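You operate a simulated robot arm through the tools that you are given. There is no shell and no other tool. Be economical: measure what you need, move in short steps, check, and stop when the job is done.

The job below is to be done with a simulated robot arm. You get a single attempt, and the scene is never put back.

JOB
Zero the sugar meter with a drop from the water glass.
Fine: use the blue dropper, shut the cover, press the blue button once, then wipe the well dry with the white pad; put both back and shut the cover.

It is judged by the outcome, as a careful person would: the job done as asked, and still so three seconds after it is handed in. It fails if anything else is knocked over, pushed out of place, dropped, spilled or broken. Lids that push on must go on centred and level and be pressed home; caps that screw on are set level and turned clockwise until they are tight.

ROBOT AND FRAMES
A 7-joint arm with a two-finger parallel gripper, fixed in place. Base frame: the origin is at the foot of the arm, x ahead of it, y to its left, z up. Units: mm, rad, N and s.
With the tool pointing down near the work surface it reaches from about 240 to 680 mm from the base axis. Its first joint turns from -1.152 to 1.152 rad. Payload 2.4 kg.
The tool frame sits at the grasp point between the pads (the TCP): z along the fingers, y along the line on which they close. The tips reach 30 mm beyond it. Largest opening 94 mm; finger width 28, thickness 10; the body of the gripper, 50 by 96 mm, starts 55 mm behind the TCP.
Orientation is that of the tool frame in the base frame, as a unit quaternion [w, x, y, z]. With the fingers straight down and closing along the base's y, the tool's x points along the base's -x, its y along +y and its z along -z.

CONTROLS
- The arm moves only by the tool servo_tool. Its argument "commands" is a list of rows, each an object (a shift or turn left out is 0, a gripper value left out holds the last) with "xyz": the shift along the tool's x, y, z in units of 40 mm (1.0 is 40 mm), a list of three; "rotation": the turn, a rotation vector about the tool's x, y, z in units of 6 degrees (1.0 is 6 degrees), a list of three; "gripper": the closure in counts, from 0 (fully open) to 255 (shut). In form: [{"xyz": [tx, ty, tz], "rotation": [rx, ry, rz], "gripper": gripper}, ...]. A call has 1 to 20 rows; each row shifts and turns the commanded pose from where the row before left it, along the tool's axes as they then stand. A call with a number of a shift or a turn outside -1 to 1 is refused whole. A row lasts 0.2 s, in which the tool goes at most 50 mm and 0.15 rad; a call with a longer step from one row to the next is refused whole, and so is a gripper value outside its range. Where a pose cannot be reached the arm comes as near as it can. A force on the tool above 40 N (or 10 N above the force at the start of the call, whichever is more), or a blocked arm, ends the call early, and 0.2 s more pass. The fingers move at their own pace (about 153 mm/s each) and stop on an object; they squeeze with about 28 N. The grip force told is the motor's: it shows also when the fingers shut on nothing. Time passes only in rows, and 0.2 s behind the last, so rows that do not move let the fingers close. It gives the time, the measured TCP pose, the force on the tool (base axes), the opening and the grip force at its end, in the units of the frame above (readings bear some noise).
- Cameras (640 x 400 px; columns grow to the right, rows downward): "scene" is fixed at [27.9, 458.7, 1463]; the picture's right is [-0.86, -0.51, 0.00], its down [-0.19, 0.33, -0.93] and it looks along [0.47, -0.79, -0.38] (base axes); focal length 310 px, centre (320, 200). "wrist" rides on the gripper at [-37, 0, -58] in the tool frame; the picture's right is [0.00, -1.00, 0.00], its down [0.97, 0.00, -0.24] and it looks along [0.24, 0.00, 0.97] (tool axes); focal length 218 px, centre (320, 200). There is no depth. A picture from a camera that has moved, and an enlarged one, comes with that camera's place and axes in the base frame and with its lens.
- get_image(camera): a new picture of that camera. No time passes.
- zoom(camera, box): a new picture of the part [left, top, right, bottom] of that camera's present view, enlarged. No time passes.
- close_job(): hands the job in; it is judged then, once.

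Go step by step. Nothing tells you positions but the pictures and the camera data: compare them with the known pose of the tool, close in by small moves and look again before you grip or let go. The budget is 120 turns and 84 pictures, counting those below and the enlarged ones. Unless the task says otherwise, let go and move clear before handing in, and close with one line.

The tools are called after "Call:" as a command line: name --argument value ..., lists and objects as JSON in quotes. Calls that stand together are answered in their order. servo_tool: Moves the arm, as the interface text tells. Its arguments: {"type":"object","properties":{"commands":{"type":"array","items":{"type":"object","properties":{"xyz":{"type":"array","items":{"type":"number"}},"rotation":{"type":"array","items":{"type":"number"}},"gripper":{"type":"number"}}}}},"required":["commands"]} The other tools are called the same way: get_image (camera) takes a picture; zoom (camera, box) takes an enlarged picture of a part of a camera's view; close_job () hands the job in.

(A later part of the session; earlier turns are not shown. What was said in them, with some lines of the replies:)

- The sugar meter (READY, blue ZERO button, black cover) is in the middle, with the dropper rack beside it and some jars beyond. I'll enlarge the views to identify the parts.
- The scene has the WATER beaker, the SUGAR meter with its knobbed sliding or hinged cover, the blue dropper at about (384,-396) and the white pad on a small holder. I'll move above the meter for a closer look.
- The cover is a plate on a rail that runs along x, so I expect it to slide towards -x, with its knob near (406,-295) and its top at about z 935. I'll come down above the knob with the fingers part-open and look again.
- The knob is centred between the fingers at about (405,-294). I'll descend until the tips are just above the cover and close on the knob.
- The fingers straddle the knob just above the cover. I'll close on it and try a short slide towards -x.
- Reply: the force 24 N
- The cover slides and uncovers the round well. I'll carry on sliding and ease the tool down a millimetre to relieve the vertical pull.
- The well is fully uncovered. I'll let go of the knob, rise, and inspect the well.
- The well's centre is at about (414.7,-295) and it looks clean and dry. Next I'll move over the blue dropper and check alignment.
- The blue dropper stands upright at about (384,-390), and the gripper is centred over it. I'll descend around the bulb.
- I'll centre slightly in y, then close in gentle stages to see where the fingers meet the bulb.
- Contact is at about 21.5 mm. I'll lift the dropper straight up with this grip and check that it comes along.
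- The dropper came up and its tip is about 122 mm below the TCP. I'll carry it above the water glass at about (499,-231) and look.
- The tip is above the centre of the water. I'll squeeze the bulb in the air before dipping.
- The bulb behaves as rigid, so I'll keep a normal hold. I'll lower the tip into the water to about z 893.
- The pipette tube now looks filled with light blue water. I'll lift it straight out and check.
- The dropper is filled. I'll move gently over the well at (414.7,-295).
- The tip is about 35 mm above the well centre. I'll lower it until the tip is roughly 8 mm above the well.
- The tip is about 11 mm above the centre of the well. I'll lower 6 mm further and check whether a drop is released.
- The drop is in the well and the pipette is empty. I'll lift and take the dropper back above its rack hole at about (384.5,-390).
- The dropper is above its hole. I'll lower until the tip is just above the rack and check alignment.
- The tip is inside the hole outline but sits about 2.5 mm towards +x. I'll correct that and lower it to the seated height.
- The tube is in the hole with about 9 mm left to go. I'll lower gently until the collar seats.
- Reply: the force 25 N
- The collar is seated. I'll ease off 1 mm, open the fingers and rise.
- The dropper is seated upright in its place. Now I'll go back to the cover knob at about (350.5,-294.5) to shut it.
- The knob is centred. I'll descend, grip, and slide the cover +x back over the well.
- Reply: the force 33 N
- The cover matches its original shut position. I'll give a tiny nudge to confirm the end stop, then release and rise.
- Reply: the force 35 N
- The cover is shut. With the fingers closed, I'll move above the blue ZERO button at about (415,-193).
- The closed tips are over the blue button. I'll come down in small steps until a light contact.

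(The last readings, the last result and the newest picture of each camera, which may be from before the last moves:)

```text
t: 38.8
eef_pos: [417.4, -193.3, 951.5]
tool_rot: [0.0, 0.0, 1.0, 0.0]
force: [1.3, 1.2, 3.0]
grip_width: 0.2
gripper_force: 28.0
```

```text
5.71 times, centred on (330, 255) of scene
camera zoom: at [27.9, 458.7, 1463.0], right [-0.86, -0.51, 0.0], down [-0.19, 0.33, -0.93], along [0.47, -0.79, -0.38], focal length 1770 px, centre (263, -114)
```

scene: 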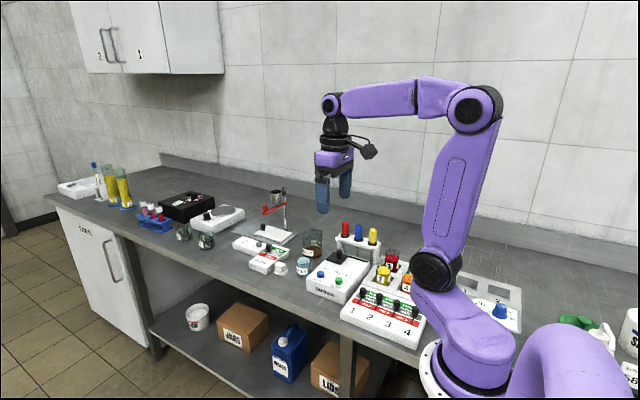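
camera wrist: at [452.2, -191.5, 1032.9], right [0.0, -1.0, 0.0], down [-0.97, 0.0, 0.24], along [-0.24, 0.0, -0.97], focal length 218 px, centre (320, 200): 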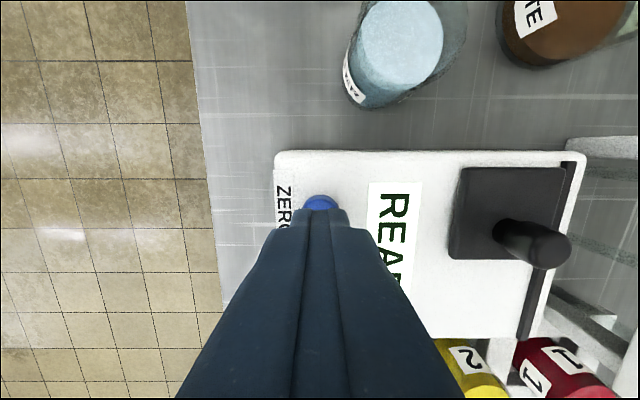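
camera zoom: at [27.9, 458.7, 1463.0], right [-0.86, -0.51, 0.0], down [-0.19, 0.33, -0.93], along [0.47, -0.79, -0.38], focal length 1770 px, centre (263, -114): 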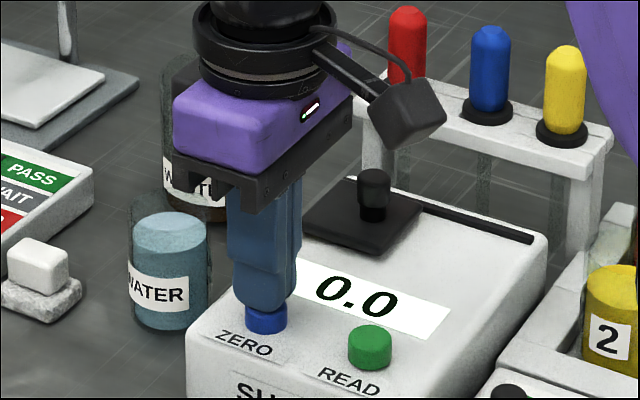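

The display reads 0.0, so that press registered. I'll rise straight off the button and return above the cover knob.

Call:
servo_tool --commands '[{"xyz": [0, 0, -0.5]}, {"xyz": [0, 0, -0.9]}, {"xyz": [0, 0, -0.2]}, {"xyz": [0.1, -0.84, 0], "gripper": 130}, {"xyz": [0.1, -0.84, 0]}, {"xyz": [0.07, -0.84, 0]}, {}, {"xyz": [0, 0, 0.7]}, {}]'

Call:
get_image --camera "wrist"

```text
t: 40.8
eef_pos: [408.3, -293.8, 986.7]
tool_rot: [0.001, 0.0, 1.0, 0.0]
force: [0.3, 0.2, -0.5]
grip_width: 46.2
gripper_force: 0.0
```

```text
39 pictures are left
camera wrist: at [443.9, -294.2, 1044.4], right [0.0, -1.0, 0.0], down [-0.97, 0.0, 0.24], along [-0.24, 0.0, -0.97], focal length 218 px, centre (320, 200)
```

wrist: 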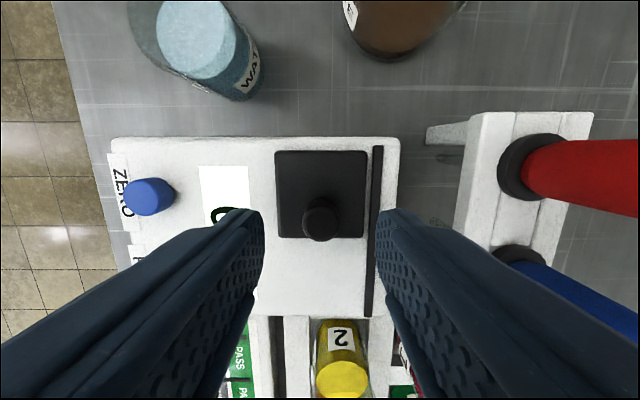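

The knob is between the fingers, with the TCP about 2 mm too far in +x. I'll correct that, descend and grip.

Call:
servo_tool --commands '[{"xyz": [0.06, 0, 0.5]}, {"xyz": [0, 0, 0.36]}, {}, {"gripper": 255}, {}, {}]'

Call:
servo_tool --commands '[{"xyz": [0.15, 0, 0]}, {"xyz": [0.25, 0, 0]}, {"xyz": [0.25, 0, 0]}, {"xyz": [0.25, 0, 0]}, {"xyz": [0.25, 0, 0]}, {"xyz": [0.22, 0, 0]}, {}]'

Call:
get_image --camera "wrist"

```text
t: 42.2
eef_pos: [402.5, -294.6, 951.1]
tool_rot: [-0.001, -0.001, 1.0, 0.0]
force: [-1.3, -4.2, -8.3]
grip_width: 17.8
gripper_force: 45.1
```

```text
t: 43.8
eef_pos: [349.7, -293.7, 951.8]
tool_rot: [-0.002, -0.001, 1.0, 0.002]
force: [-0.3, 2.4, -32.5]
grip_width: 17.6
gripper_force: 45.0
```

```text
38 pictures are left
camera wrist: at [385.7, -294.9, 1008.4], right [0.0, -1.0, 0.0], down [-0.97, 0.0, 0.24], along [-0.24, 0.0, -0.97], focal length 218 px, centre (320, 200)
```

wrist: 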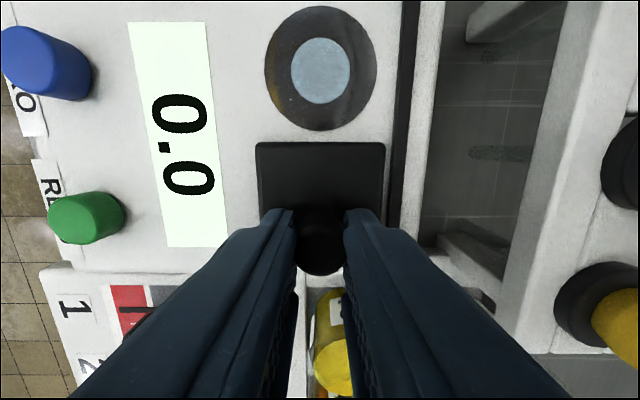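

The cover is open again with 0.0 on the display. I'll release, rise, and travel over to the white pad near (567,-201).

Call:
servo_tool --commands '[{"gripper": 150}, {}, {"xyz": [0, 0, -0.6]}, {"xyz": [0, 0, -0.9]}, {"xyz": [0, 0, -0.9]}, {"xyz": [-0.87, 0.38, 0]}, {"xyz": [-0.87, 0.38, 0]}, {"xyz": [-0.87, 0.38, 0]}, {"xyz": [-0.87, 0.38, 0], "gripper": 60}, {"xyz": [-0.87, 0.38, 0]}, {"xyz": [-0.87, 0.38, 0]}, {}]'

Call:
get_image --camera "wrist"

Call:
zoom --camera "scene" --box '[230, 190, 360, 290]'

```text
t: 46.4
eef_pos: [560.1, -204.8, 1049.1]
tool_rot: [0.0, 0.0, 1.0, 0.0]
force: [0.5, 0.4, -0.2]
grip_width: 71.8
gripper_force: 0.0
```

```text
37 pictures are left
camera wrist: at [596.2, -204.7, 1106.2], right [0.0, -1.0, 0.0], down [-0.97, 0.0, 0.24], along [-0.24, 0.0, -0.97], focal length 218 px, centre (320, 200)
```

wrist: 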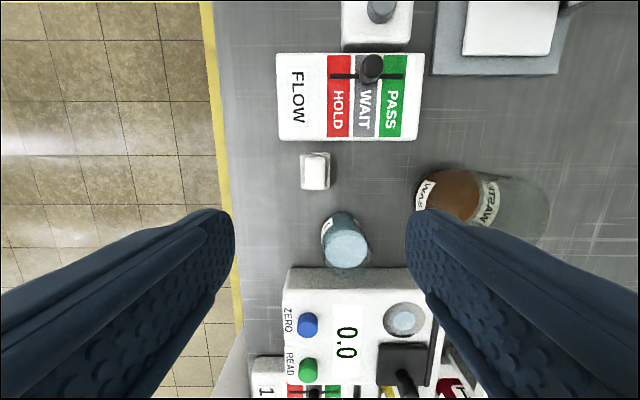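

```text
4.00 times, centred on (295, 240) of scene
camera zoom: at [27.9, 458.7, 1463.0], right [-0.86, -0.51, 0.0], down [-0.19, 0.33, -0.93], along [0.47, -0.79, -0.38], focal length 1239 px, centre (420, 40)
```

zoom: 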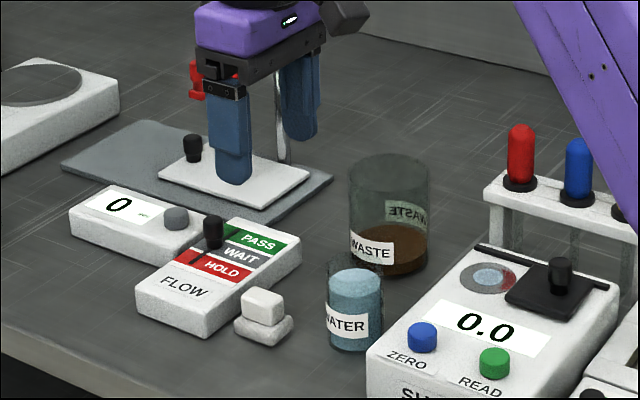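

The pad block is about 24 mm wide in y and centred near (571,-200), with its top around z 885. I'll come lower for a closer look before gripping.

Call:
servo_tool --commands '[{"xyz": [-0.28, 0.11, 0.7], "gripper": 110}, {"xyz": [0, 0, 0.8]}, {"xyz": [0, 0, 0.8]}, {}]'

Call:
get_image --camera "wrist"

Call:
zoom --camera "scene" --box '[255, 220, 335, 280]'

```text
t: 47.4
eef_pos: [569.4, -197.9, 954.6]
tool_rot: [0.0, 0.0, 1.0, 0.0]
force: [-1.1, 0.4, 0.2]
grip_width: 53.6
gripper_force: 0.0
```

```text
35 pictures are left
camera wrist: at [606.1, -197.6, 1012.8], right [0.0, -1.0, 0.0], down [-0.97, 0.0, 0.24], along [-0.24, 0.0, -0.97], focal length 218 px, centre (320, 200)
```

wrist: 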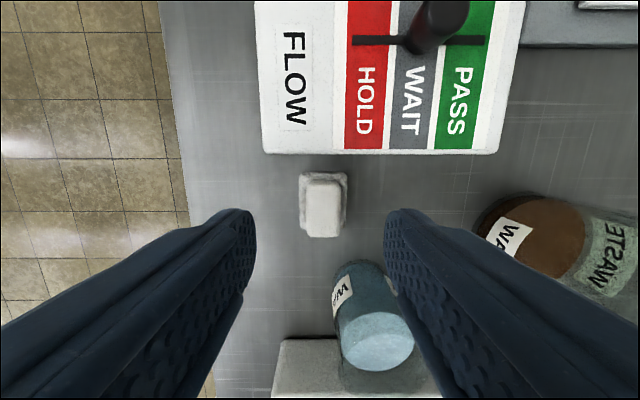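

```text
6.67 times, centred on (295, 250) of scene
camera zoom: at [27.9, 458.7, 1463.0], right [-0.86, -0.51, 0.0], down [-0.19, 0.33, -0.93], along [0.47, -0.79, -0.38], focal length 2065 px, centre (487, -133)
```

zoom: 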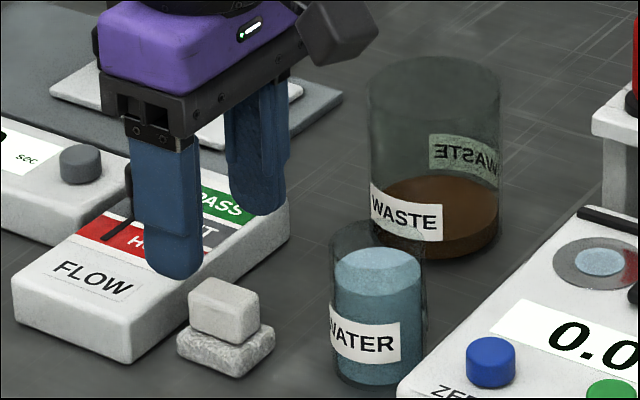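

The pad is centred near (569,-199.4), about 21 mm wide and sitting on a lower base. I'll descend until the tips are just above the base.

Call:
servo_tool --commands '[{"xyz": [0, -0.04, 0.5]}, {"xyz": [0, 0, 0.4]}, {"xyz": [0, 0, 0.3]}, {}]'

Call:
get_image --camera "wrist"

Call:
zoom --camera "scene" --box '[255, 220, 335, 280]'

```text
t: 48.4
eef_pos: [569.5, -200.5, 908.4]
tool_rot: [0.001, -0.001, 1.0, -0.001]
force: [-0.1, 1.0, 0.8]
grip_width: 53.5
gripper_force: 0.0
```

```text
33 pictures are left
camera wrist: at [604.9, -199.9, 964.9], right [0.0, -1.0, 0.0], down [-0.97, 0.0, 0.24], along [-0.24, 0.0, -0.97], focal length 218 px, centre (320, 200)
```

wrist: 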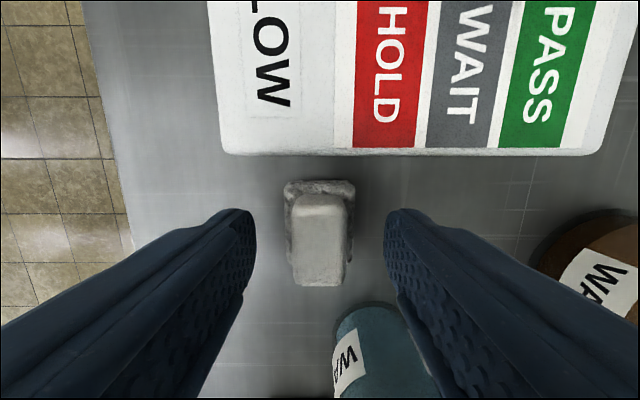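

```text
6.67 times, centred on (295, 250) of scene
camera zoom: at [27.9, 458.7, 1463.0], right [-0.86, -0.51, 0.0], down [-0.19, 0.33, -0.93], along [0.47, -0.79, -0.38], focal length 2065 px, centre (487, -133)
```

zoom: 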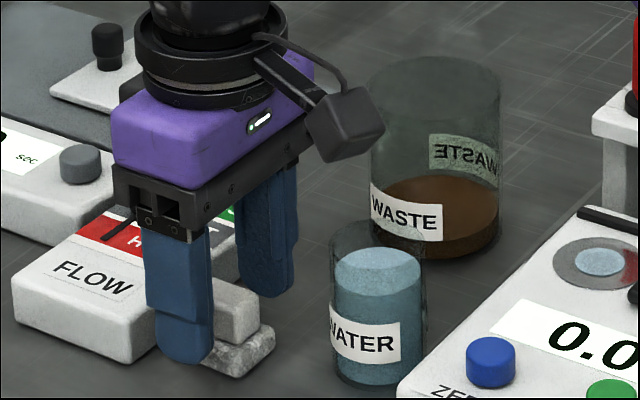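

The fingers straddle the pad with tips at about z 878. I'll lower 3 mm more and close.

Call:
servo_tool --commands '[{"xyz": [0, 0, 0.08]}, {}, {"gripper": 255}, {}, {}]'

Call:
get_image --camera "wrist"

```text
t: 49.6
eef_pos: [568.3, -200.3, 904.3]
tool_rot: [-0.001, 0.0, 1.0, -0.001]
force: [-0.7, 1.3, -0.1]
grip_width: 18.6
gripper_force: 28.0
```

```text
31 pictures are left
camera wrist: at [604.9, -200.2, 961.7], right [0.0, -1.0, 0.0], down [-0.97, 0.0, 0.24], along [-0.24, 0.0, -0.97], focal length 218 px, centre (320, 200)
```

wrist: 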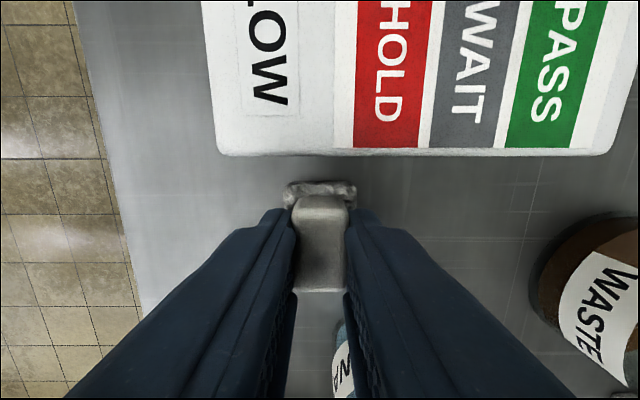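

The block is gripped at 18.6 mm. I'll lift it and see what comes up.

Call:
servo_tool --commands '[{"xyz": [0, 0, -0.4]}, {"xyz": [0, 0, -0.7]}, {"xyz": [0, 0, -0.9]}, {"xyz": [0, 0, -0.9]}, {}]'

Call:
zoom --camera "scene" --box '[245, 190, 335, 280]'

Call:
get_image --camera "wrist"

```text
t: 50.8
eef_pos: [567.0, -202.2, 1020.4]
tool_rot: [0.0, 0.0, 1.0, 0.001]
force: [-0.1, -0.6, 0.5]
grip_width: 18.6
gripper_force: 28.0
```

```text
4.44 times, centred on (290, 235) of scene
camera zoom: at [27.9, 458.7, 1463.0], right [-0.86, -0.51, 0.0], down [-0.19, 0.33, -0.93], along [0.47, -0.79, -0.38], focal length 1376 px, centre (453, 44)
```

zoom: 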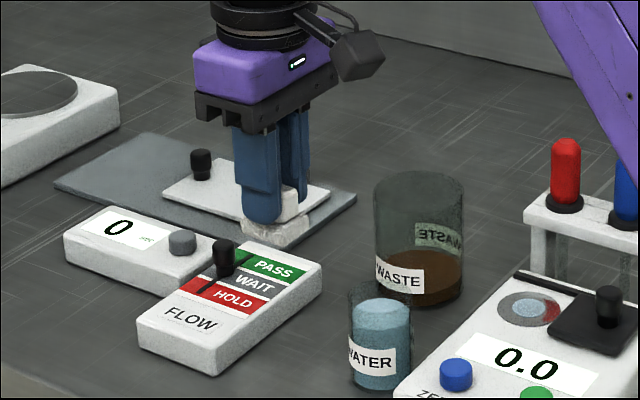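

```text
29 pictures are left
camera wrist: at [604.0, -201.8, 1077.9], right [0.0, -1.0, 0.0], down [-0.97, 0.0, 0.24], along [-0.24, 0.0, -0.97], focal length 218 px, centre (320, 200)
```

wrist: 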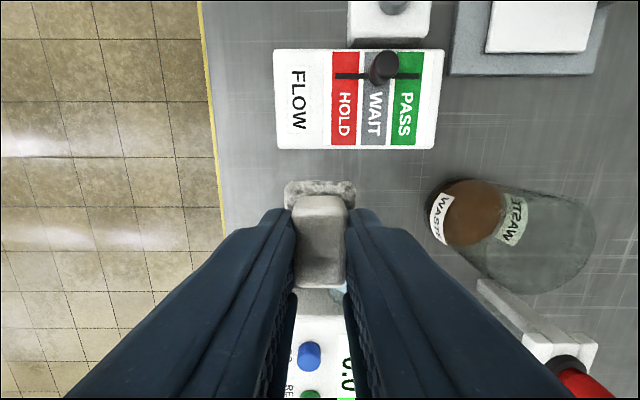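

The whole pad, with its handle and wiping base, lifts, and its bottom is about 44 mm below the TCP. I'll carry it above the well.

Call:
servo_tool --commands '[{"xyz": [0.0, 0, -0.3]}, {"xyz": [0.77, -0.472, 0]}, {"xyz": [0.77, -0.472, 0]}, {"xyz": [0.77, -0.472, 0]}, {"xyz": [0.77, -0.472, 0]}, {"xyz": [0.77, -0.472, 0]}, {}, {"xyz": [0, 0, 0.8]}, {}]'

Call:
get_image --camera "wrist"

Call:
zoom --camera "scene" --box '[300, 200, 390, 270]'

```text
t: 52.8
eef_pos: [415.8, -295.3, 998.9]
tool_rot: [0.0, -0.001, 1.0, 0.001]
force: [0.4, 0.2, -0.9]
grip_width: 18.9
gripper_force: 28.2
```

```text
28 pictures are left
camera wrist: at [451.9, -294.7, 1057.5], right [0.0, -1.0, 0.0], down [-0.97, 0.0, 0.24], along [-0.24, 0.0, -0.97], focal length 218 px, centre (320, 200)
```

wrist: 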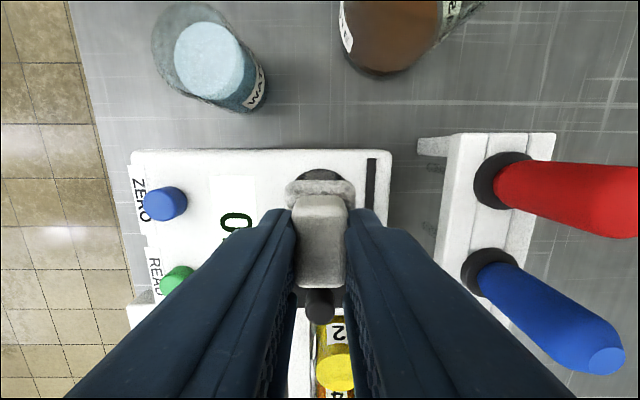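

```text
5.71 times, centred on (345, 235) of scene
camera zoom: at [27.9, 458.7, 1463.0], right [-0.86, -0.51, 0.0], down [-0.19, 0.33, -0.93], along [0.47, -0.79, -0.38], focal length 1770 px, centre (177, 0)
```

zoom: 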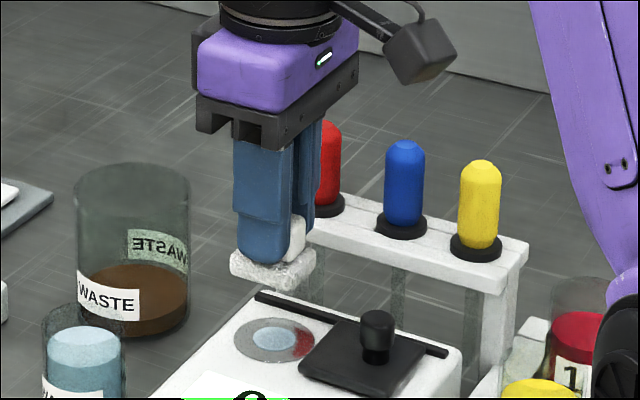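

The pad is over the well. I'll bias it 2 mm away from the cover and lower in small steps until light contact.

Call:
servo_tool --commands '[{"xyz": [-0.05, 0, 0.5]}, {"xyz": [0, 0, 0.4]}, {"xyz": [0, 0, 0.1]}, {"xyz": [0, 0, 0.06]}, {}]'

Call:
zoom --camera "scene" --box '[310, 220, 380, 270]'

```text
t: 54.0
eef_pos: [418.2, -295.9, 957.7]
tool_rot: [0.001, 0.0, 1.0, 0.0]
force: [0.0, 0.8, -0.8]
grip_width: 18.5
gripper_force: 27.6
```

```text
8.00 times, centred on (345, 245) of scene
camera zoom: at [27.9, 458.7, 1463.0], right [-0.86, -0.51, 0.0], down [-0.19, 0.33, -0.93], along [0.47, -0.79, -0.38], focal length 2478 px, centre (120, -160)
```

zoom: 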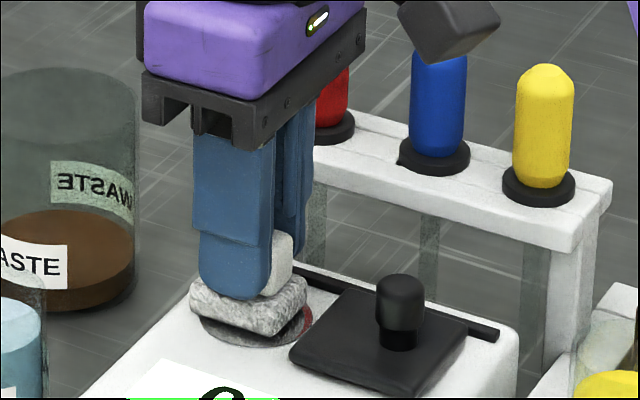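

The pad is a few millimetres above the surface. I'll continue down in 1 mm steps until there is a little force.

Call:
servo_tool --commands '[{"xyz": [0, 0, 0.03]}, {"xyz": [0, 0, 0.03]}, {"xyz": [0, 0, 0.03]}, {}]'

Call:
servo_tool --commands '[{"xyz": [0, 0, 0.03]}, {}]'

```text
t: 55.0
eef_pos: [417.7, -296.7, 956.4]
tool_rot: [0.002, -0.001, 1.0, -0.002]
force: [-0.7, 4.3, 38.0]
grip_width: 18.6
gripper_force: 27.8
```

```text
t: 55.6
eef_pos: [417.5, -297.2, 955.8]
tool_rot: [0.003, -0.001, 1.0, -0.002]
force: [3.2, 3.3, 36.5]
grip_width: 18.6
gripper_force: 28.3
```

Contact is firmer than needed, at about 37 N. I'll back off about 3 mm of command and make small wiping strokes with a light press.

Call:
servo_tool --commands '[{"xyz": [0, 0, -0.08]}, {}]'

```text
t: 56.2
eef_pos: [414.9, -294.4, 957.1]
tool_rot: [-0.002, 0.0, 1.0, 0.002]
force: [-0.7, 0.4, -0.6]
grip_width: 18.5
gripper_force: 28.3
```

Call:
servo_tool --commands '[{"xyz": [0, 0, 0.03]}, {}, {"xyz": [0, 0.1, 0]}, {"xyz": [0, 0.1, 0]}, {"xyz": [0, -0.1, 0]}, {"xyz": [0, -0.1, 0]}, {"xyz": [0, -0.1, 0]}, {"xyz": [0, -0.1, 0]}, {"xyz": [0, 0.1, 0]}, {"xyz": [0, 0.1, 0]}, {"xyz": [-0.1, 0, 0]}, {"xyz": [-0.1, 0, 0]}, {"xyz": [0.1, 0, 0]}, {"xyz": [0.1, 0, 0]}, {}]'

Call:
servo_tool --commands '[{"xyz": [0, 0, -0.5]}, {"xyz": [0, 0, -0.8]}, {}]'

Call:
zoom --camera "scene" --box '[300, 200, 390, 270]'

```text
t: 59.4
eef_pos: [415.9, -295.5, 956.1]
tool_rot: [0.0, -0.001, 1.0, 0.0]
force: [2.0, 0.2, 3.6]
grip_width: 18.8
gripper_force: 28.2
```

```text
t: 60.2
eef_pos: [417.0, -295.1, 1007.0]
tool_rot: [0.0, -0.001, 1.0, -0.001]
force: [-0.1, 0.3, 0.0]
grip_width: 18.8
gripper_force: 27.9
```

```text
5.71 times, centred on (345, 235) of scene
camera zoom: at [27.9, 458.7, 1463.0], right [-0.86, -0.51, 0.0], down [-0.19, 0.33, -0.93], along [0.47, -0.79, -0.38], focal length 1770 px, centre (177, 0)
```

zoom: 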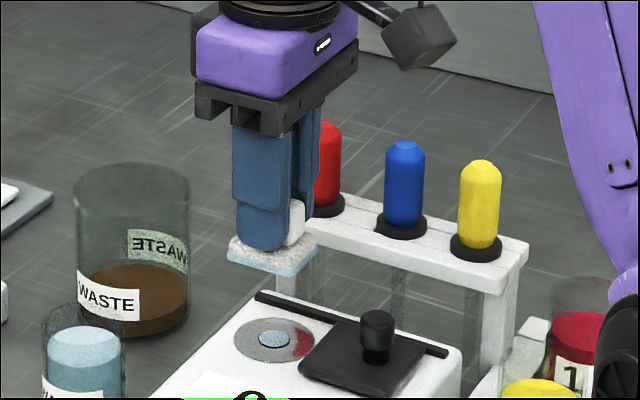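

The pad took up part of the water, but a smaller drop remains. I'll wipe again with more strokes.

Call:
servo_tool --commands '[{"xyz": [0, 0, 0.8]}, {"xyz": [0, 0, 0.4]}, {"xyz": [0, 0, 0.12]}, {}, {"xyz": [0, 0.15, 0]}, {"xyz": [0, 0.1, 0]}, {"xyz": [0, -0.15, 0]}, {"xyz": [0, -0.1, 0]}, {"xyz": [0, -0.15, 0]}, {"xyz": [0, -0.1, 0]}, {"xyz": [0, 0.15, 0]}, {"xyz": [0, 0.1, 0]}, {"xyz": [-0.15, 0, 0]}, {"xyz": [-0.1, 0, 0]}, {"xyz": [0.15, 0, 0]}, {"xyz": [0.1, 0, 0]}, {}]'

Call:
servo_tool --commands '[{"xyz": [0, 0.15, 0]}, {"xyz": [0, 0.15, 0]}, {"xyz": [0, -0.15, 0]}, {"xyz": [0, -0.15, 0]}, {"xyz": [0, -0.15, 0]}, {"xyz": [0, -0.15, 0]}, {"xyz": [0, 0.15, 0]}, {"xyz": [0, 0.15, 0]}, {"xyz": [0, 0.15, 0]}, {"xyz": [0, 0.15, 0]}, {"xyz": [0, -0.15, 0]}, {"xyz": [0, -0.15, 0]}, {}]'

Call:
servo_tool --commands '[{"xyz": [0, 0, -0.5]}, {"xyz": [0, 0, -0.8]}, {}]'

Call:
zoom --camera "scene" --box '[300, 200, 390, 270]'

```text
t: 61.9
eef_pos: [417.4, -289.3, 955.2]
tool_rot: [-0.001, -0.002, 1.0, 0.003]
force: [-2.2, 2.2, 9.3]
grip_width: 18.6
gripper_force: 28.3
stopped in row 8: the force on the tool passed its limit (the readings are from after the stop); the commanded pose is now the measured one
```

```text
t: 64.7
eef_pos: [418.8, -289.2, 954.5]
tool_rot: [-0.002, -0.003, 1.0, 0.002]
force: [0.7, 3.7, 7.4]
grip_width: 18.6
gripper_force: 27.6
```

```text
t: 65.5
eef_pos: [418.2, -289.0, 1008.5]
tool_rot: [-0.002, -0.002, 1.0, 0.003]
force: [0.2, 0.6, -0.4]
grip_width: 18.3
gripper_force: 28.1
```

```text
5.71 times, centred on (345, 235) of scene
camera zoom: at [27.9, 458.7, 1463.0], right [-0.86, -0.51, 0.0], down [-0.19, 0.33, -0.93], along [0.47, -0.79, -0.38], focal length 1770 px, centre (177, 0)
```

zoom: 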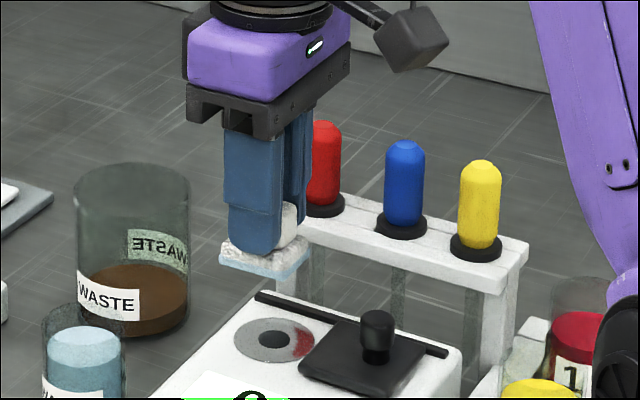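

The well is dry now. I'll carry the pad back above its place at (568.5,-200.3).

Call:
servo_tool --commands '[{"xyz": [0, 0, -0.6]}, {"xyz": [-0.75, 0.443, 0]}, {"xyz": [-0.75, 0.443, 0]}, {"xyz": [-0.75, 0.443, 0]}, {"xyz": [-0.75, 0.443, 0]}, {"xyz": [-0.75, 0.443, 0]}, {}, {"xyz": [0, 0, 0.8]}, {"xyz": [0, 0, 0.8]}, {}, {}]'

Call:
get_image --camera "wrist"

Call:
zoom --camera "scene" --box '[255, 200, 385, 280]'

```text
t: 67.9
eef_pos: [570.5, -199.1, 967.1]
tool_rot: [-0.001, -0.002, 1.0, 0.003]
force: [-0.1, 0.5, -0.1]
grip_width: 18.5
gripper_force: 27.9
```

```text
23 pictures are left
camera wrist: at [605.9, -199.5, 1024.2], right [0.01, -1.0, -0.01], down [-0.97, -0.01, 0.24], along [-0.24, 0.0, -0.97], focal length 218 px, centre (320, 200)
```

wrist: 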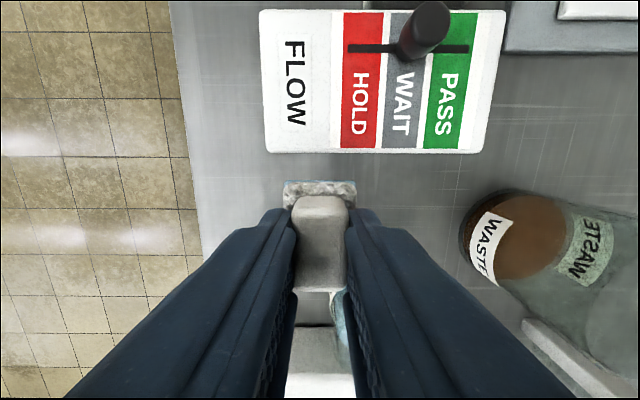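

```text
4.92 times, centred on (320, 240) of scene
camera zoom: at [27.9, 458.7, 1463.0], right [-0.86, -0.51, 0.0], down [-0.19, 0.33, -0.93], along [0.47, -0.79, -0.38], focal length 1525 px, centre (320, 3)
```

zoom: 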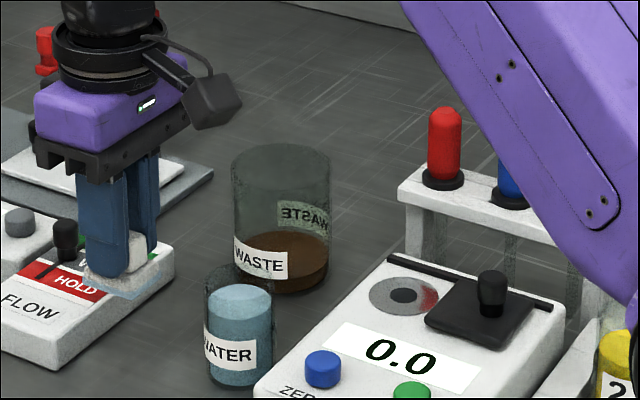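

The pad is still held squarely and is over its place. I'll lower it to the table.

Call:
servo_tool --commands '[{"xyz": [0.025, -0.02, 0.6]}, {"xyz": [0, 0, 0.5]}, {"xyz": [0, 0, 0.25]}, {"xyz": [0, 0, 0.1]}, {}, {}]'

Call:
servo_tool --commands '[{"xyz": [0, 0, 0.03]}, {"xyz": [0, 0, 0.03]}, {}]'

Call:
get_image --camera "wrist"

```text
t: 69.3
eef_pos: [568.1, -200.6, 909.0]
tool_rot: [-0.001, -0.003, 1.0, 0.003]
force: [0.5, 0.1, -0.2]
grip_width: 18.6
gripper_force: 28.0
```

```text
t: 70.1
eef_pos: [567.3, -200.8, 906.5]
tool_rot: [-0.002, -0.001, 1.0, 0.003]
force: [0.1, 0.2, 0.0]
grip_width: 18.5
gripper_force: 28.0
```

```text
21 pictures are left
camera wrist: at [603.4, -200.4, 963.8], right [0.0, -1.0, -0.01], down [-0.97, -0.01, 0.24], along [-0.24, 0.0, -0.97], focal length 218 px, centre (320, 200)
```

wrist: 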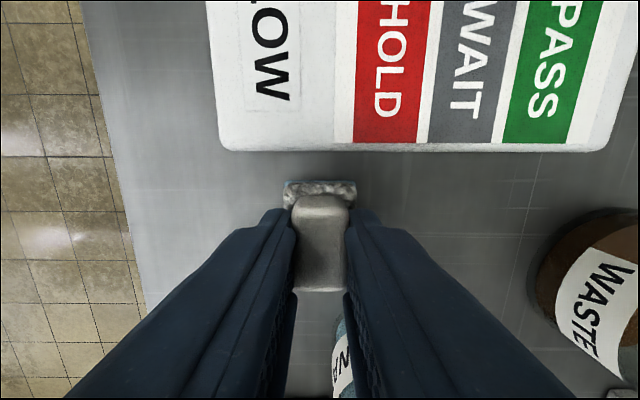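

It is nearly down, and compared with the original view it's about 1.5 mm too far in -x. I'll correct that and lower until it touches.

Call:
servo_tool --commands '[{"xyz": [-0.035, 0, 0]}, {"xyz": [0, 0, 0.03]}, {"xyz": [0, 0, 0.02]}, {}]'

```text
t: 71.1
eef_pos: [567.2, -200.5, 905.5]
tool_rot: [-0.001, -0.002, 1.0, 0.002]
force: [-0.6, -0.5, -0.7]
grip_width: 18.6
gripper_force: 27.9
```

Call:
servo_tool --commands '[{"xyz": [0, 0, 0.025]}, {}]'

Call:
zoom --camera "scene" --box '[255, 220, 335, 280]'

```text
t: 71.7
eef_pos: [568.4, -200.3, 904.9]
tool_rot: [-0.001, -0.002, 1.0, 0.003]
force: [-2.6, -0.8, 9.9]
grip_width: 18.4
gripper_force: 28.4
```

```text
6.67 times, centred on (295, 250) of scene
camera zoom: at [27.6, 458.7, 1463.0], right [-0.86, -0.51, 0.0], down [-0.19, 0.33, -0.93], along [0.47, -0.79, -0.38], focal length 2065 px, centre (487, -133)
```

zoom: 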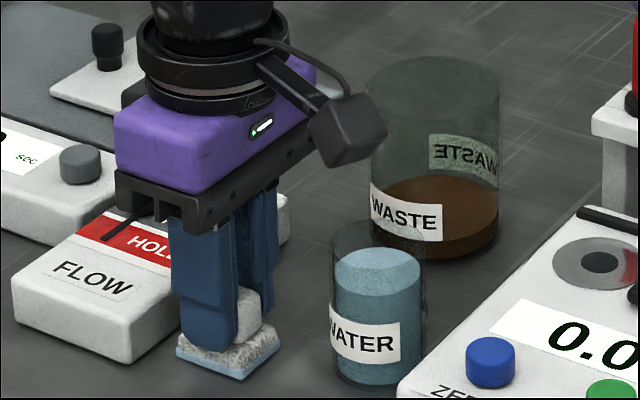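

The pad is touching the table at its place. I'll open, rise, and check it, then travel back to the cover.

Call:
servo_tool --commands '[{"gripper": 195}, {"gripper": 120}, {}, {"xyz": [0, 0, -0.6]}, {"xyz": [0, 0, -0.9]}, {"xyz": [0, 0, -0.9]}, {"xyz": [0, 0, -0.9]}, {}]'

Call:
zoom --camera "scene" --box '[255, 220, 335, 280]'

```text
t: 73.5
eef_pos: [569.3, -201.3, 1035.7]
tool_rot: [-0.001, -0.002, 1.0, 0.003]
force: [-0.3, 0.2, -0.3]
grip_width: 49.7
gripper_force: 0.1
```

```text
6.67 times, centred on (295, 250) of scene
camera zoom: at [27.9, 458.7, 1463.0], right [-0.86, -0.51, 0.0], down [-0.19, 0.33, -0.93], along [0.47, -0.79, -0.38], focal length 2065 px, centre (487, -133)
```

zoom: 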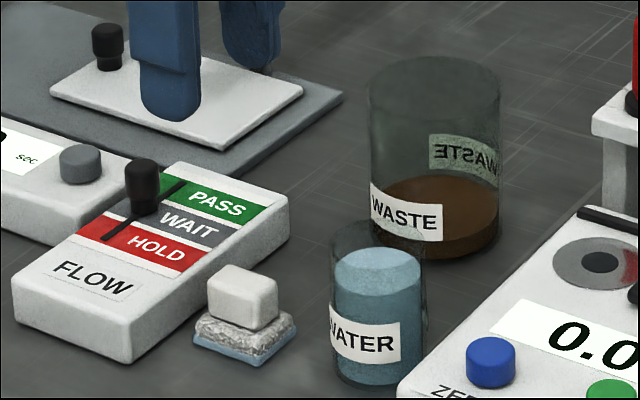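

In the scene view the pad seems slightly shifted from its original place. I'll check with the wrist camera.

Call:
get_image --camera "wrist"

```text
18 pictures are left
camera wrist: at [606.3, -201.0, 1093.2], right [0.01, -1.0, -0.01], down [-0.97, -0.01, 0.24], along [-0.24, 0.0, -0.97], focal length 218 px, centre (320, 200)
```

wrist: 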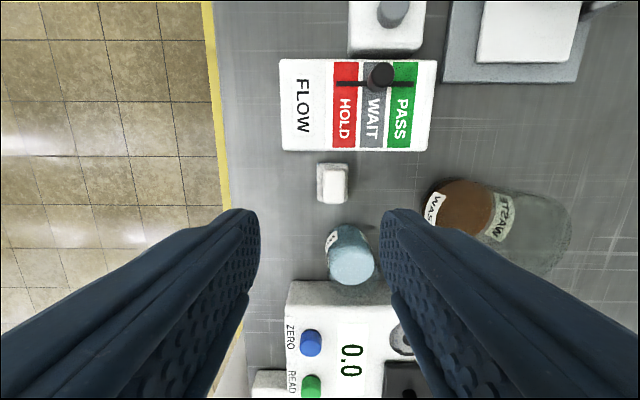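

The pad was dragged about 14 mm towards -y as the fingers opened, since they were resting on its base. I'll regrip it a little higher and put it back properly; first I'll come over it.

Call:
servo_tool --commands '[{"xyz": [0, -0.32, 0], "gripper": 110}, {"xyz": [0, 0, 0.9]}, {"xyz": [0, 0, 0.9]}, {}]'

Call:
get_image --camera "wrist"

```text
t: 74.5
eef_pos: [570.0, -215.8, 964.8]
tool_rot: [-0.001, -0.003, 1.0, 0.002]
force: [-0.1, -0.3, -0.3]
grip_width: 53.3
gripper_force: 0.0
```

```text
17 pictures are left
camera wrist: at [606.4, -214.5, 1022.1], right [0.01, -1.0, -0.01], down [-0.97, -0.01, 0.24], along [-0.24, 0.0, -0.97], focal length 218 px, centre (320, 200)
```

wrist: 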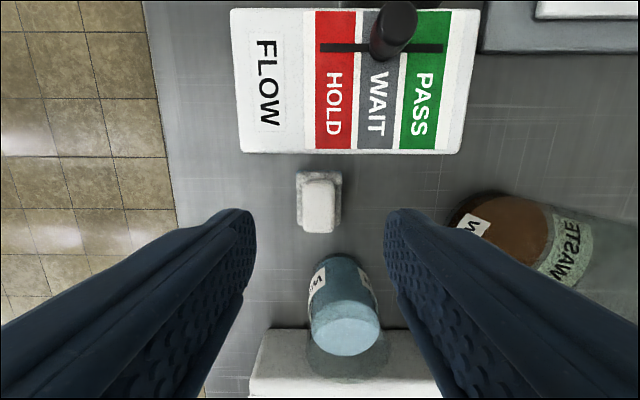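

The pad is centred between the fingers at y ≈ -214.5. I'll descend to grip it slightly higher than before.

Call:
servo_tool --commands '[{"xyz": [0, 0, 0.6]}, {"xyz": [0, 0, 0.5]}, {"xyz": [0, 0, 0.3]}, {}, {"gripper": 190}, {}, {"gripper": 230}, {}, {}]'

Call:
get_image --camera "wrist"

```text
t: 76.5
eef_pos: [567.8, -213.7, 908.5]
tool_rot: [-0.001, -0.002, 1.0, 0.003]
force: [0.6, 0.0, -0.1]
grip_width: 18.5
gripper_force: 28.0
```

```text
16 pictures are left
camera wrist: at [605.1, -213.5, 964.7], right [0.0, -1.0, -0.01], down [-0.97, -0.01, 0.24], along [-0.24, 0.0, -0.97], focal length 218 px, centre (320, 200)
```

wrist: 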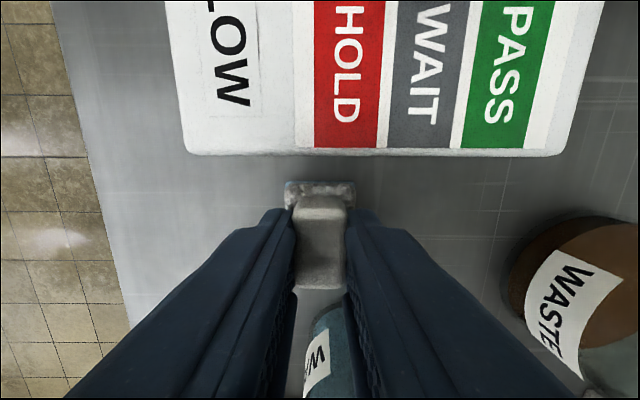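

Gripped. I'll lift 6 mm, shift 13.2 mm in +y, lower again without pressing, and compare the view with the first grip.

Call:
servo_tool --commands '[{"xyz": [0, 0, -0.15]}, {"xyz": [0, 0.17, 0]}, {"xyz": [0, 0.16, 0]}, {}, {"xyz": [0, 0, 0.08]}, {"xyz": [0, 0, 0.055]}, {}, {}]'

Call:
get_image --camera "wrist"

```text
t: 78.3
eef_pos: [568.4, -201.2, 907.8]
tool_rot: [0.0, -0.002, 1.0, 0.003]
force: [0.0, -0.2, 0.5]
grip_width: 18.8
gripper_force: 27.9
```

```text
15 pictures are left
camera wrist: at [604.8, -200.6, 965.0], right [0.01, -1.0, -0.01], down [-0.97, -0.01, 0.24], along [-0.24, 0.0, -0.97], focal length 218 px, centre (320, 200)
```

wrist: 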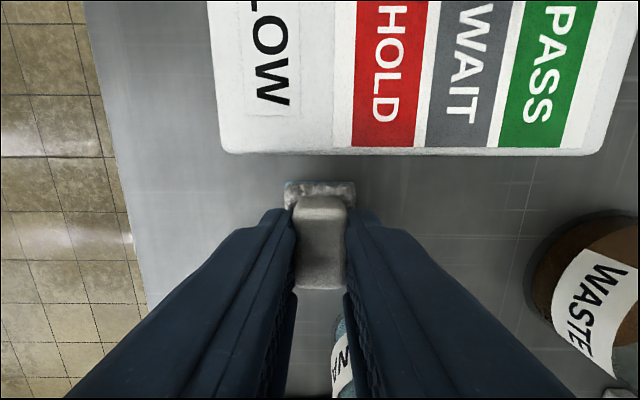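

The view matches the first grip. I'll open slowly in small steps.

Call:
servo_tool --commands '[{"gripper": 206}, {"gripper": 203}, {"gripper": 201}, {"gripper": 199}, {"gripper": 196}, {"gripper": 190}, {"gripper": 182}, {}]'

Call:
get_image --camera "wrist"

```text
t: 80.1
eef_pos: [568.9, -201.2, 907.6]
tool_rot: [0.0, -0.003, 1.0, 0.002]
force: [0.1, -0.5, -0.3]
grip_width: 26.9
gripper_force: 0.1
```

```text
14 pictures are left
camera wrist: at [604.8, -200.6, 965.1], right [0.01, -1.0, -0.01], down [-0.97, -0.01, 0.24], along [-0.24, 0.0, -0.97], focal length 218 px, centre (320, 200)
```

wrist: 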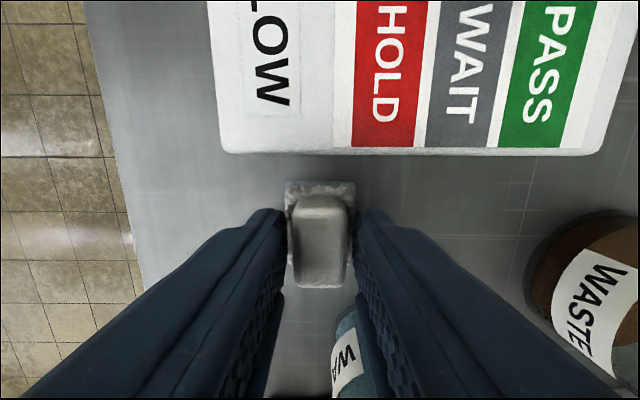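

The pad stayed put with clearance on both sides. I'll open a bit more, rise and check.

Call:
servo_tool --commands '[{"gripper": 165}, {}, {"xyz": [0, 0, -0.5]}, {"xyz": [0, 0, -0.9]}, {"xyz": [0, 0, -0.9]}, {"xyz": [0, 0, -0.9]}, {}]'

Call:
zoom --camera "scene" --box '[255, 220, 335, 280]'

```text
t: 81.7
eef_pos: [567.6, -203.2, 1036.1]
tool_rot: [-0.001, -0.003, 1.0, 0.002]
force: [0.1, 0.5, -0.6]
grip_width: 33.3
gripper_force: 0.0
```

```text
6.67 times, centred on (295, 250) of scene
camera zoom: at [27.9, 458.7, 1463.0], right [-0.86, -0.51, 0.0], down [-0.19, 0.33, -0.93], along [0.47, -0.79, -0.38], focal length 2065 px, centre (487, -133)
```

zoom: 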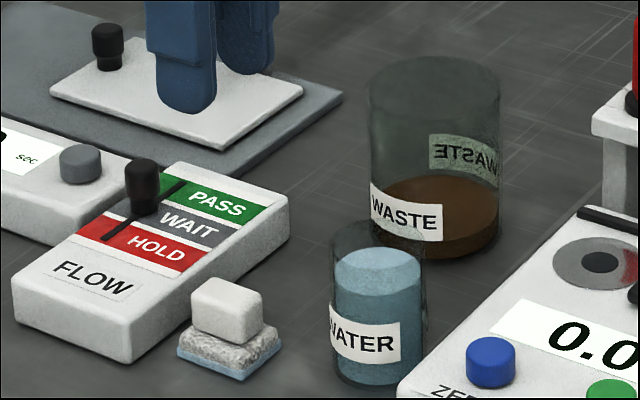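

The pad is back in its original place. Now I'll travel to the cover knob at about (350.5,-294.5) to shut it finally.

Call:
servo_tool --commands '[{"xyz": [0.777, -0.328, 0], "gripper": 130}, {"xyz": [0.777, -0.328, 0]}, {"xyz": [0.777, -0.328, 0]}, {"xyz": [0.777, -0.328, 0]}, {"xyz": [0.777, -0.328, 0]}, {"xyz": [0.777, -0.328, 0]}, {"xyz": [0.777, -0.328, 0]}, {}, {"xyz": [0, 0, 0.7]}, {"xyz": [0, 0, 0.7]}, {}]'

Call:
get_image --camera "wrist"

```text
t: 84.1
eef_pos: [350.5, -290.8, 981.3]
tool_rot: [-0.001, -0.003, 1.0, 0.002]
force: [-0.3, -0.7, 0.0]
grip_width: 46.1
gripper_force: 0.0
```

```text
12 pictures are left
camera wrist: at [387.8, -292.0, 1037.9], right [0.01, -1.0, 0.0], down [-0.97, -0.01, 0.24], along [-0.24, 0.0, -0.97], focal length 218 px, centre (320, 200)
```

wrist: 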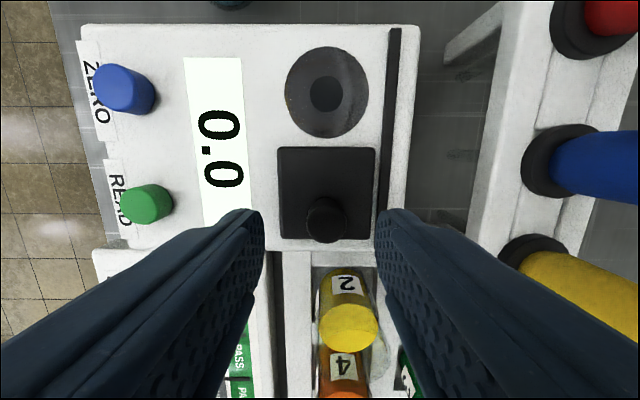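

The well is dry and the display reads 0.0. I'll shift 2.5 mm in -y, descend, grip the knob, and slide the cover shut.

Call:
servo_tool --commands '[{"xyz": [0, -0.065, 0.4]}, {"xyz": [0, 0, 0.32]}, {}, {"gripper": 255}, {}, {}]'

Call:
servo_tool --commands '[{"xyz": [-0.2, 0, 0]}, {"xyz": [-0.25, 0, 0]}, {"xyz": [-0.25, 0, 0]}, {"xyz": [-0.25, 0, 0]}, {"xyz": [-0.25, 0, 0]}, {"xyz": [-0.17, 0, 0]}, {}]'

Call:
get_image --camera "wrist"

```text
t: 85.5
eef_pos: [350.7, -293.7, 951.9]
tool_rot: [-0.002, -0.003, 1.0, 0.003]
force: [0.7, 6.1, -4.7]
grip_width: 17.8
gripper_force: 45.4
```

```text
t: 87.1
eef_pos: [405.2, -295.0, 951.9]
tool_rot: [-0.001, -0.002, 1.0, 0.004]
force: [-10.7, 13.6, 26.8]
grip_width: 17.8
gripper_force: 44.6
```

```text
11 pictures are left
camera wrist: at [442.0, -295.0, 1008.9], right [0.0, -1.0, -0.01], down [-0.97, -0.01, 0.24], along [-0.24, 0.0, -0.97], focal length 218 px, centre (320, 200)
```

wrist: 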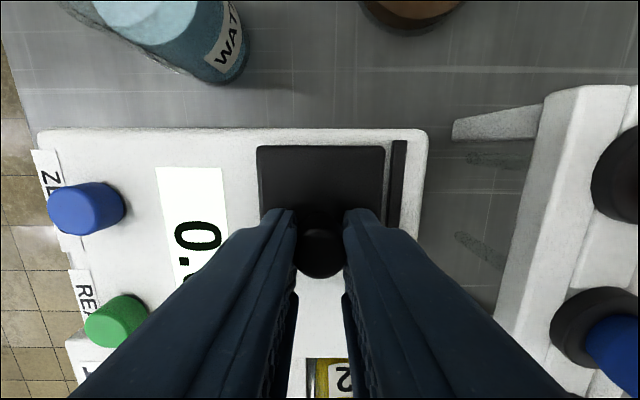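

The cover is at its end stop, with -10.7 N in x, and matches the shut position. I'll release, rise clear, and take a last look.

Call:
servo_tool --commands '[{"gripper": 200}, {"gripper": 150}, {}, {"xyz": [0, 0, -0.6]}, {"xyz": [0, 0, -0.9]}, {"xyz": [0, 0, -0.9]}, {"xyz": [0, 0, -0.9]}, {"xyz": [0, 0, -0.9]}, {}]'

Call:
get_image --camera "wrist"

Call:
zoom --camera "scene" --box '[240, 190, 420, 300]'

```text
t: 89.1
eef_pos: [404.7, -297.4, 1119.4]
tool_rot: [-0.002, -0.003, 1.0, 0.002]
force: [-0.5, 0.2, -0.4]
grip_width: 38.8
gripper_force: 0.0
```

```text
10 pictures are left
camera wrist: at [441.4, -297.4, 1176.3], right [0.0, -1.0, -0.01], down [-0.97, -0.01, 0.24], along [-0.24, 0.0, -0.97], focal length 218 px, centre (320, 200)
```

wrist: 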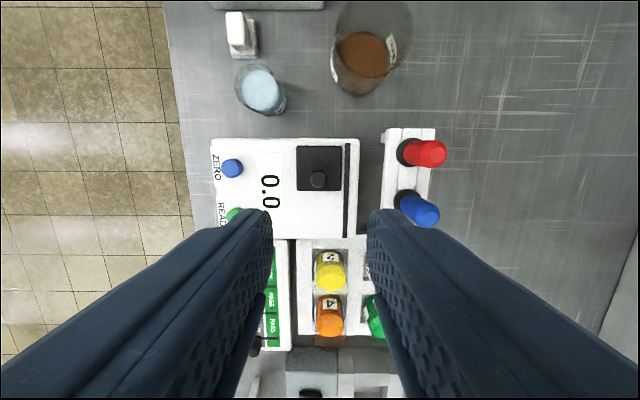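

```text
3.56 times, centred on (330, 245) of scene
camera zoom: at [27.9, 458.7, 1463.0], right [-0.86, -0.51, 0.0], down [-0.19, 0.33, -0.93], along [0.47, -0.79, -0.38], focal length 1101 px, centre (284, 40)
```

zoom: 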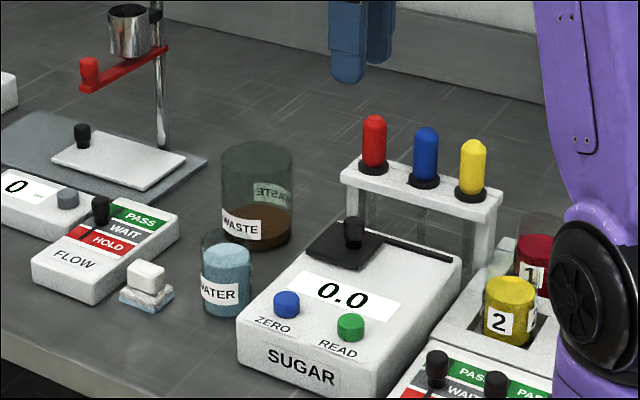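

The meter reads 0.0, the well is dry, and the cover is shut. The dropper and pad are back in place and the arm is clear, so I'm handing in.

Call:
close_job

```text
The job is handed in.
```

The sugar meter is zeroed and reads 0.0, the well is wiped dry, the blue dropper and white pad are back in place, and the cover is shut; the pad got dragged about 14 mm when I first let go, so I put it back within about 3 mm of where it started.
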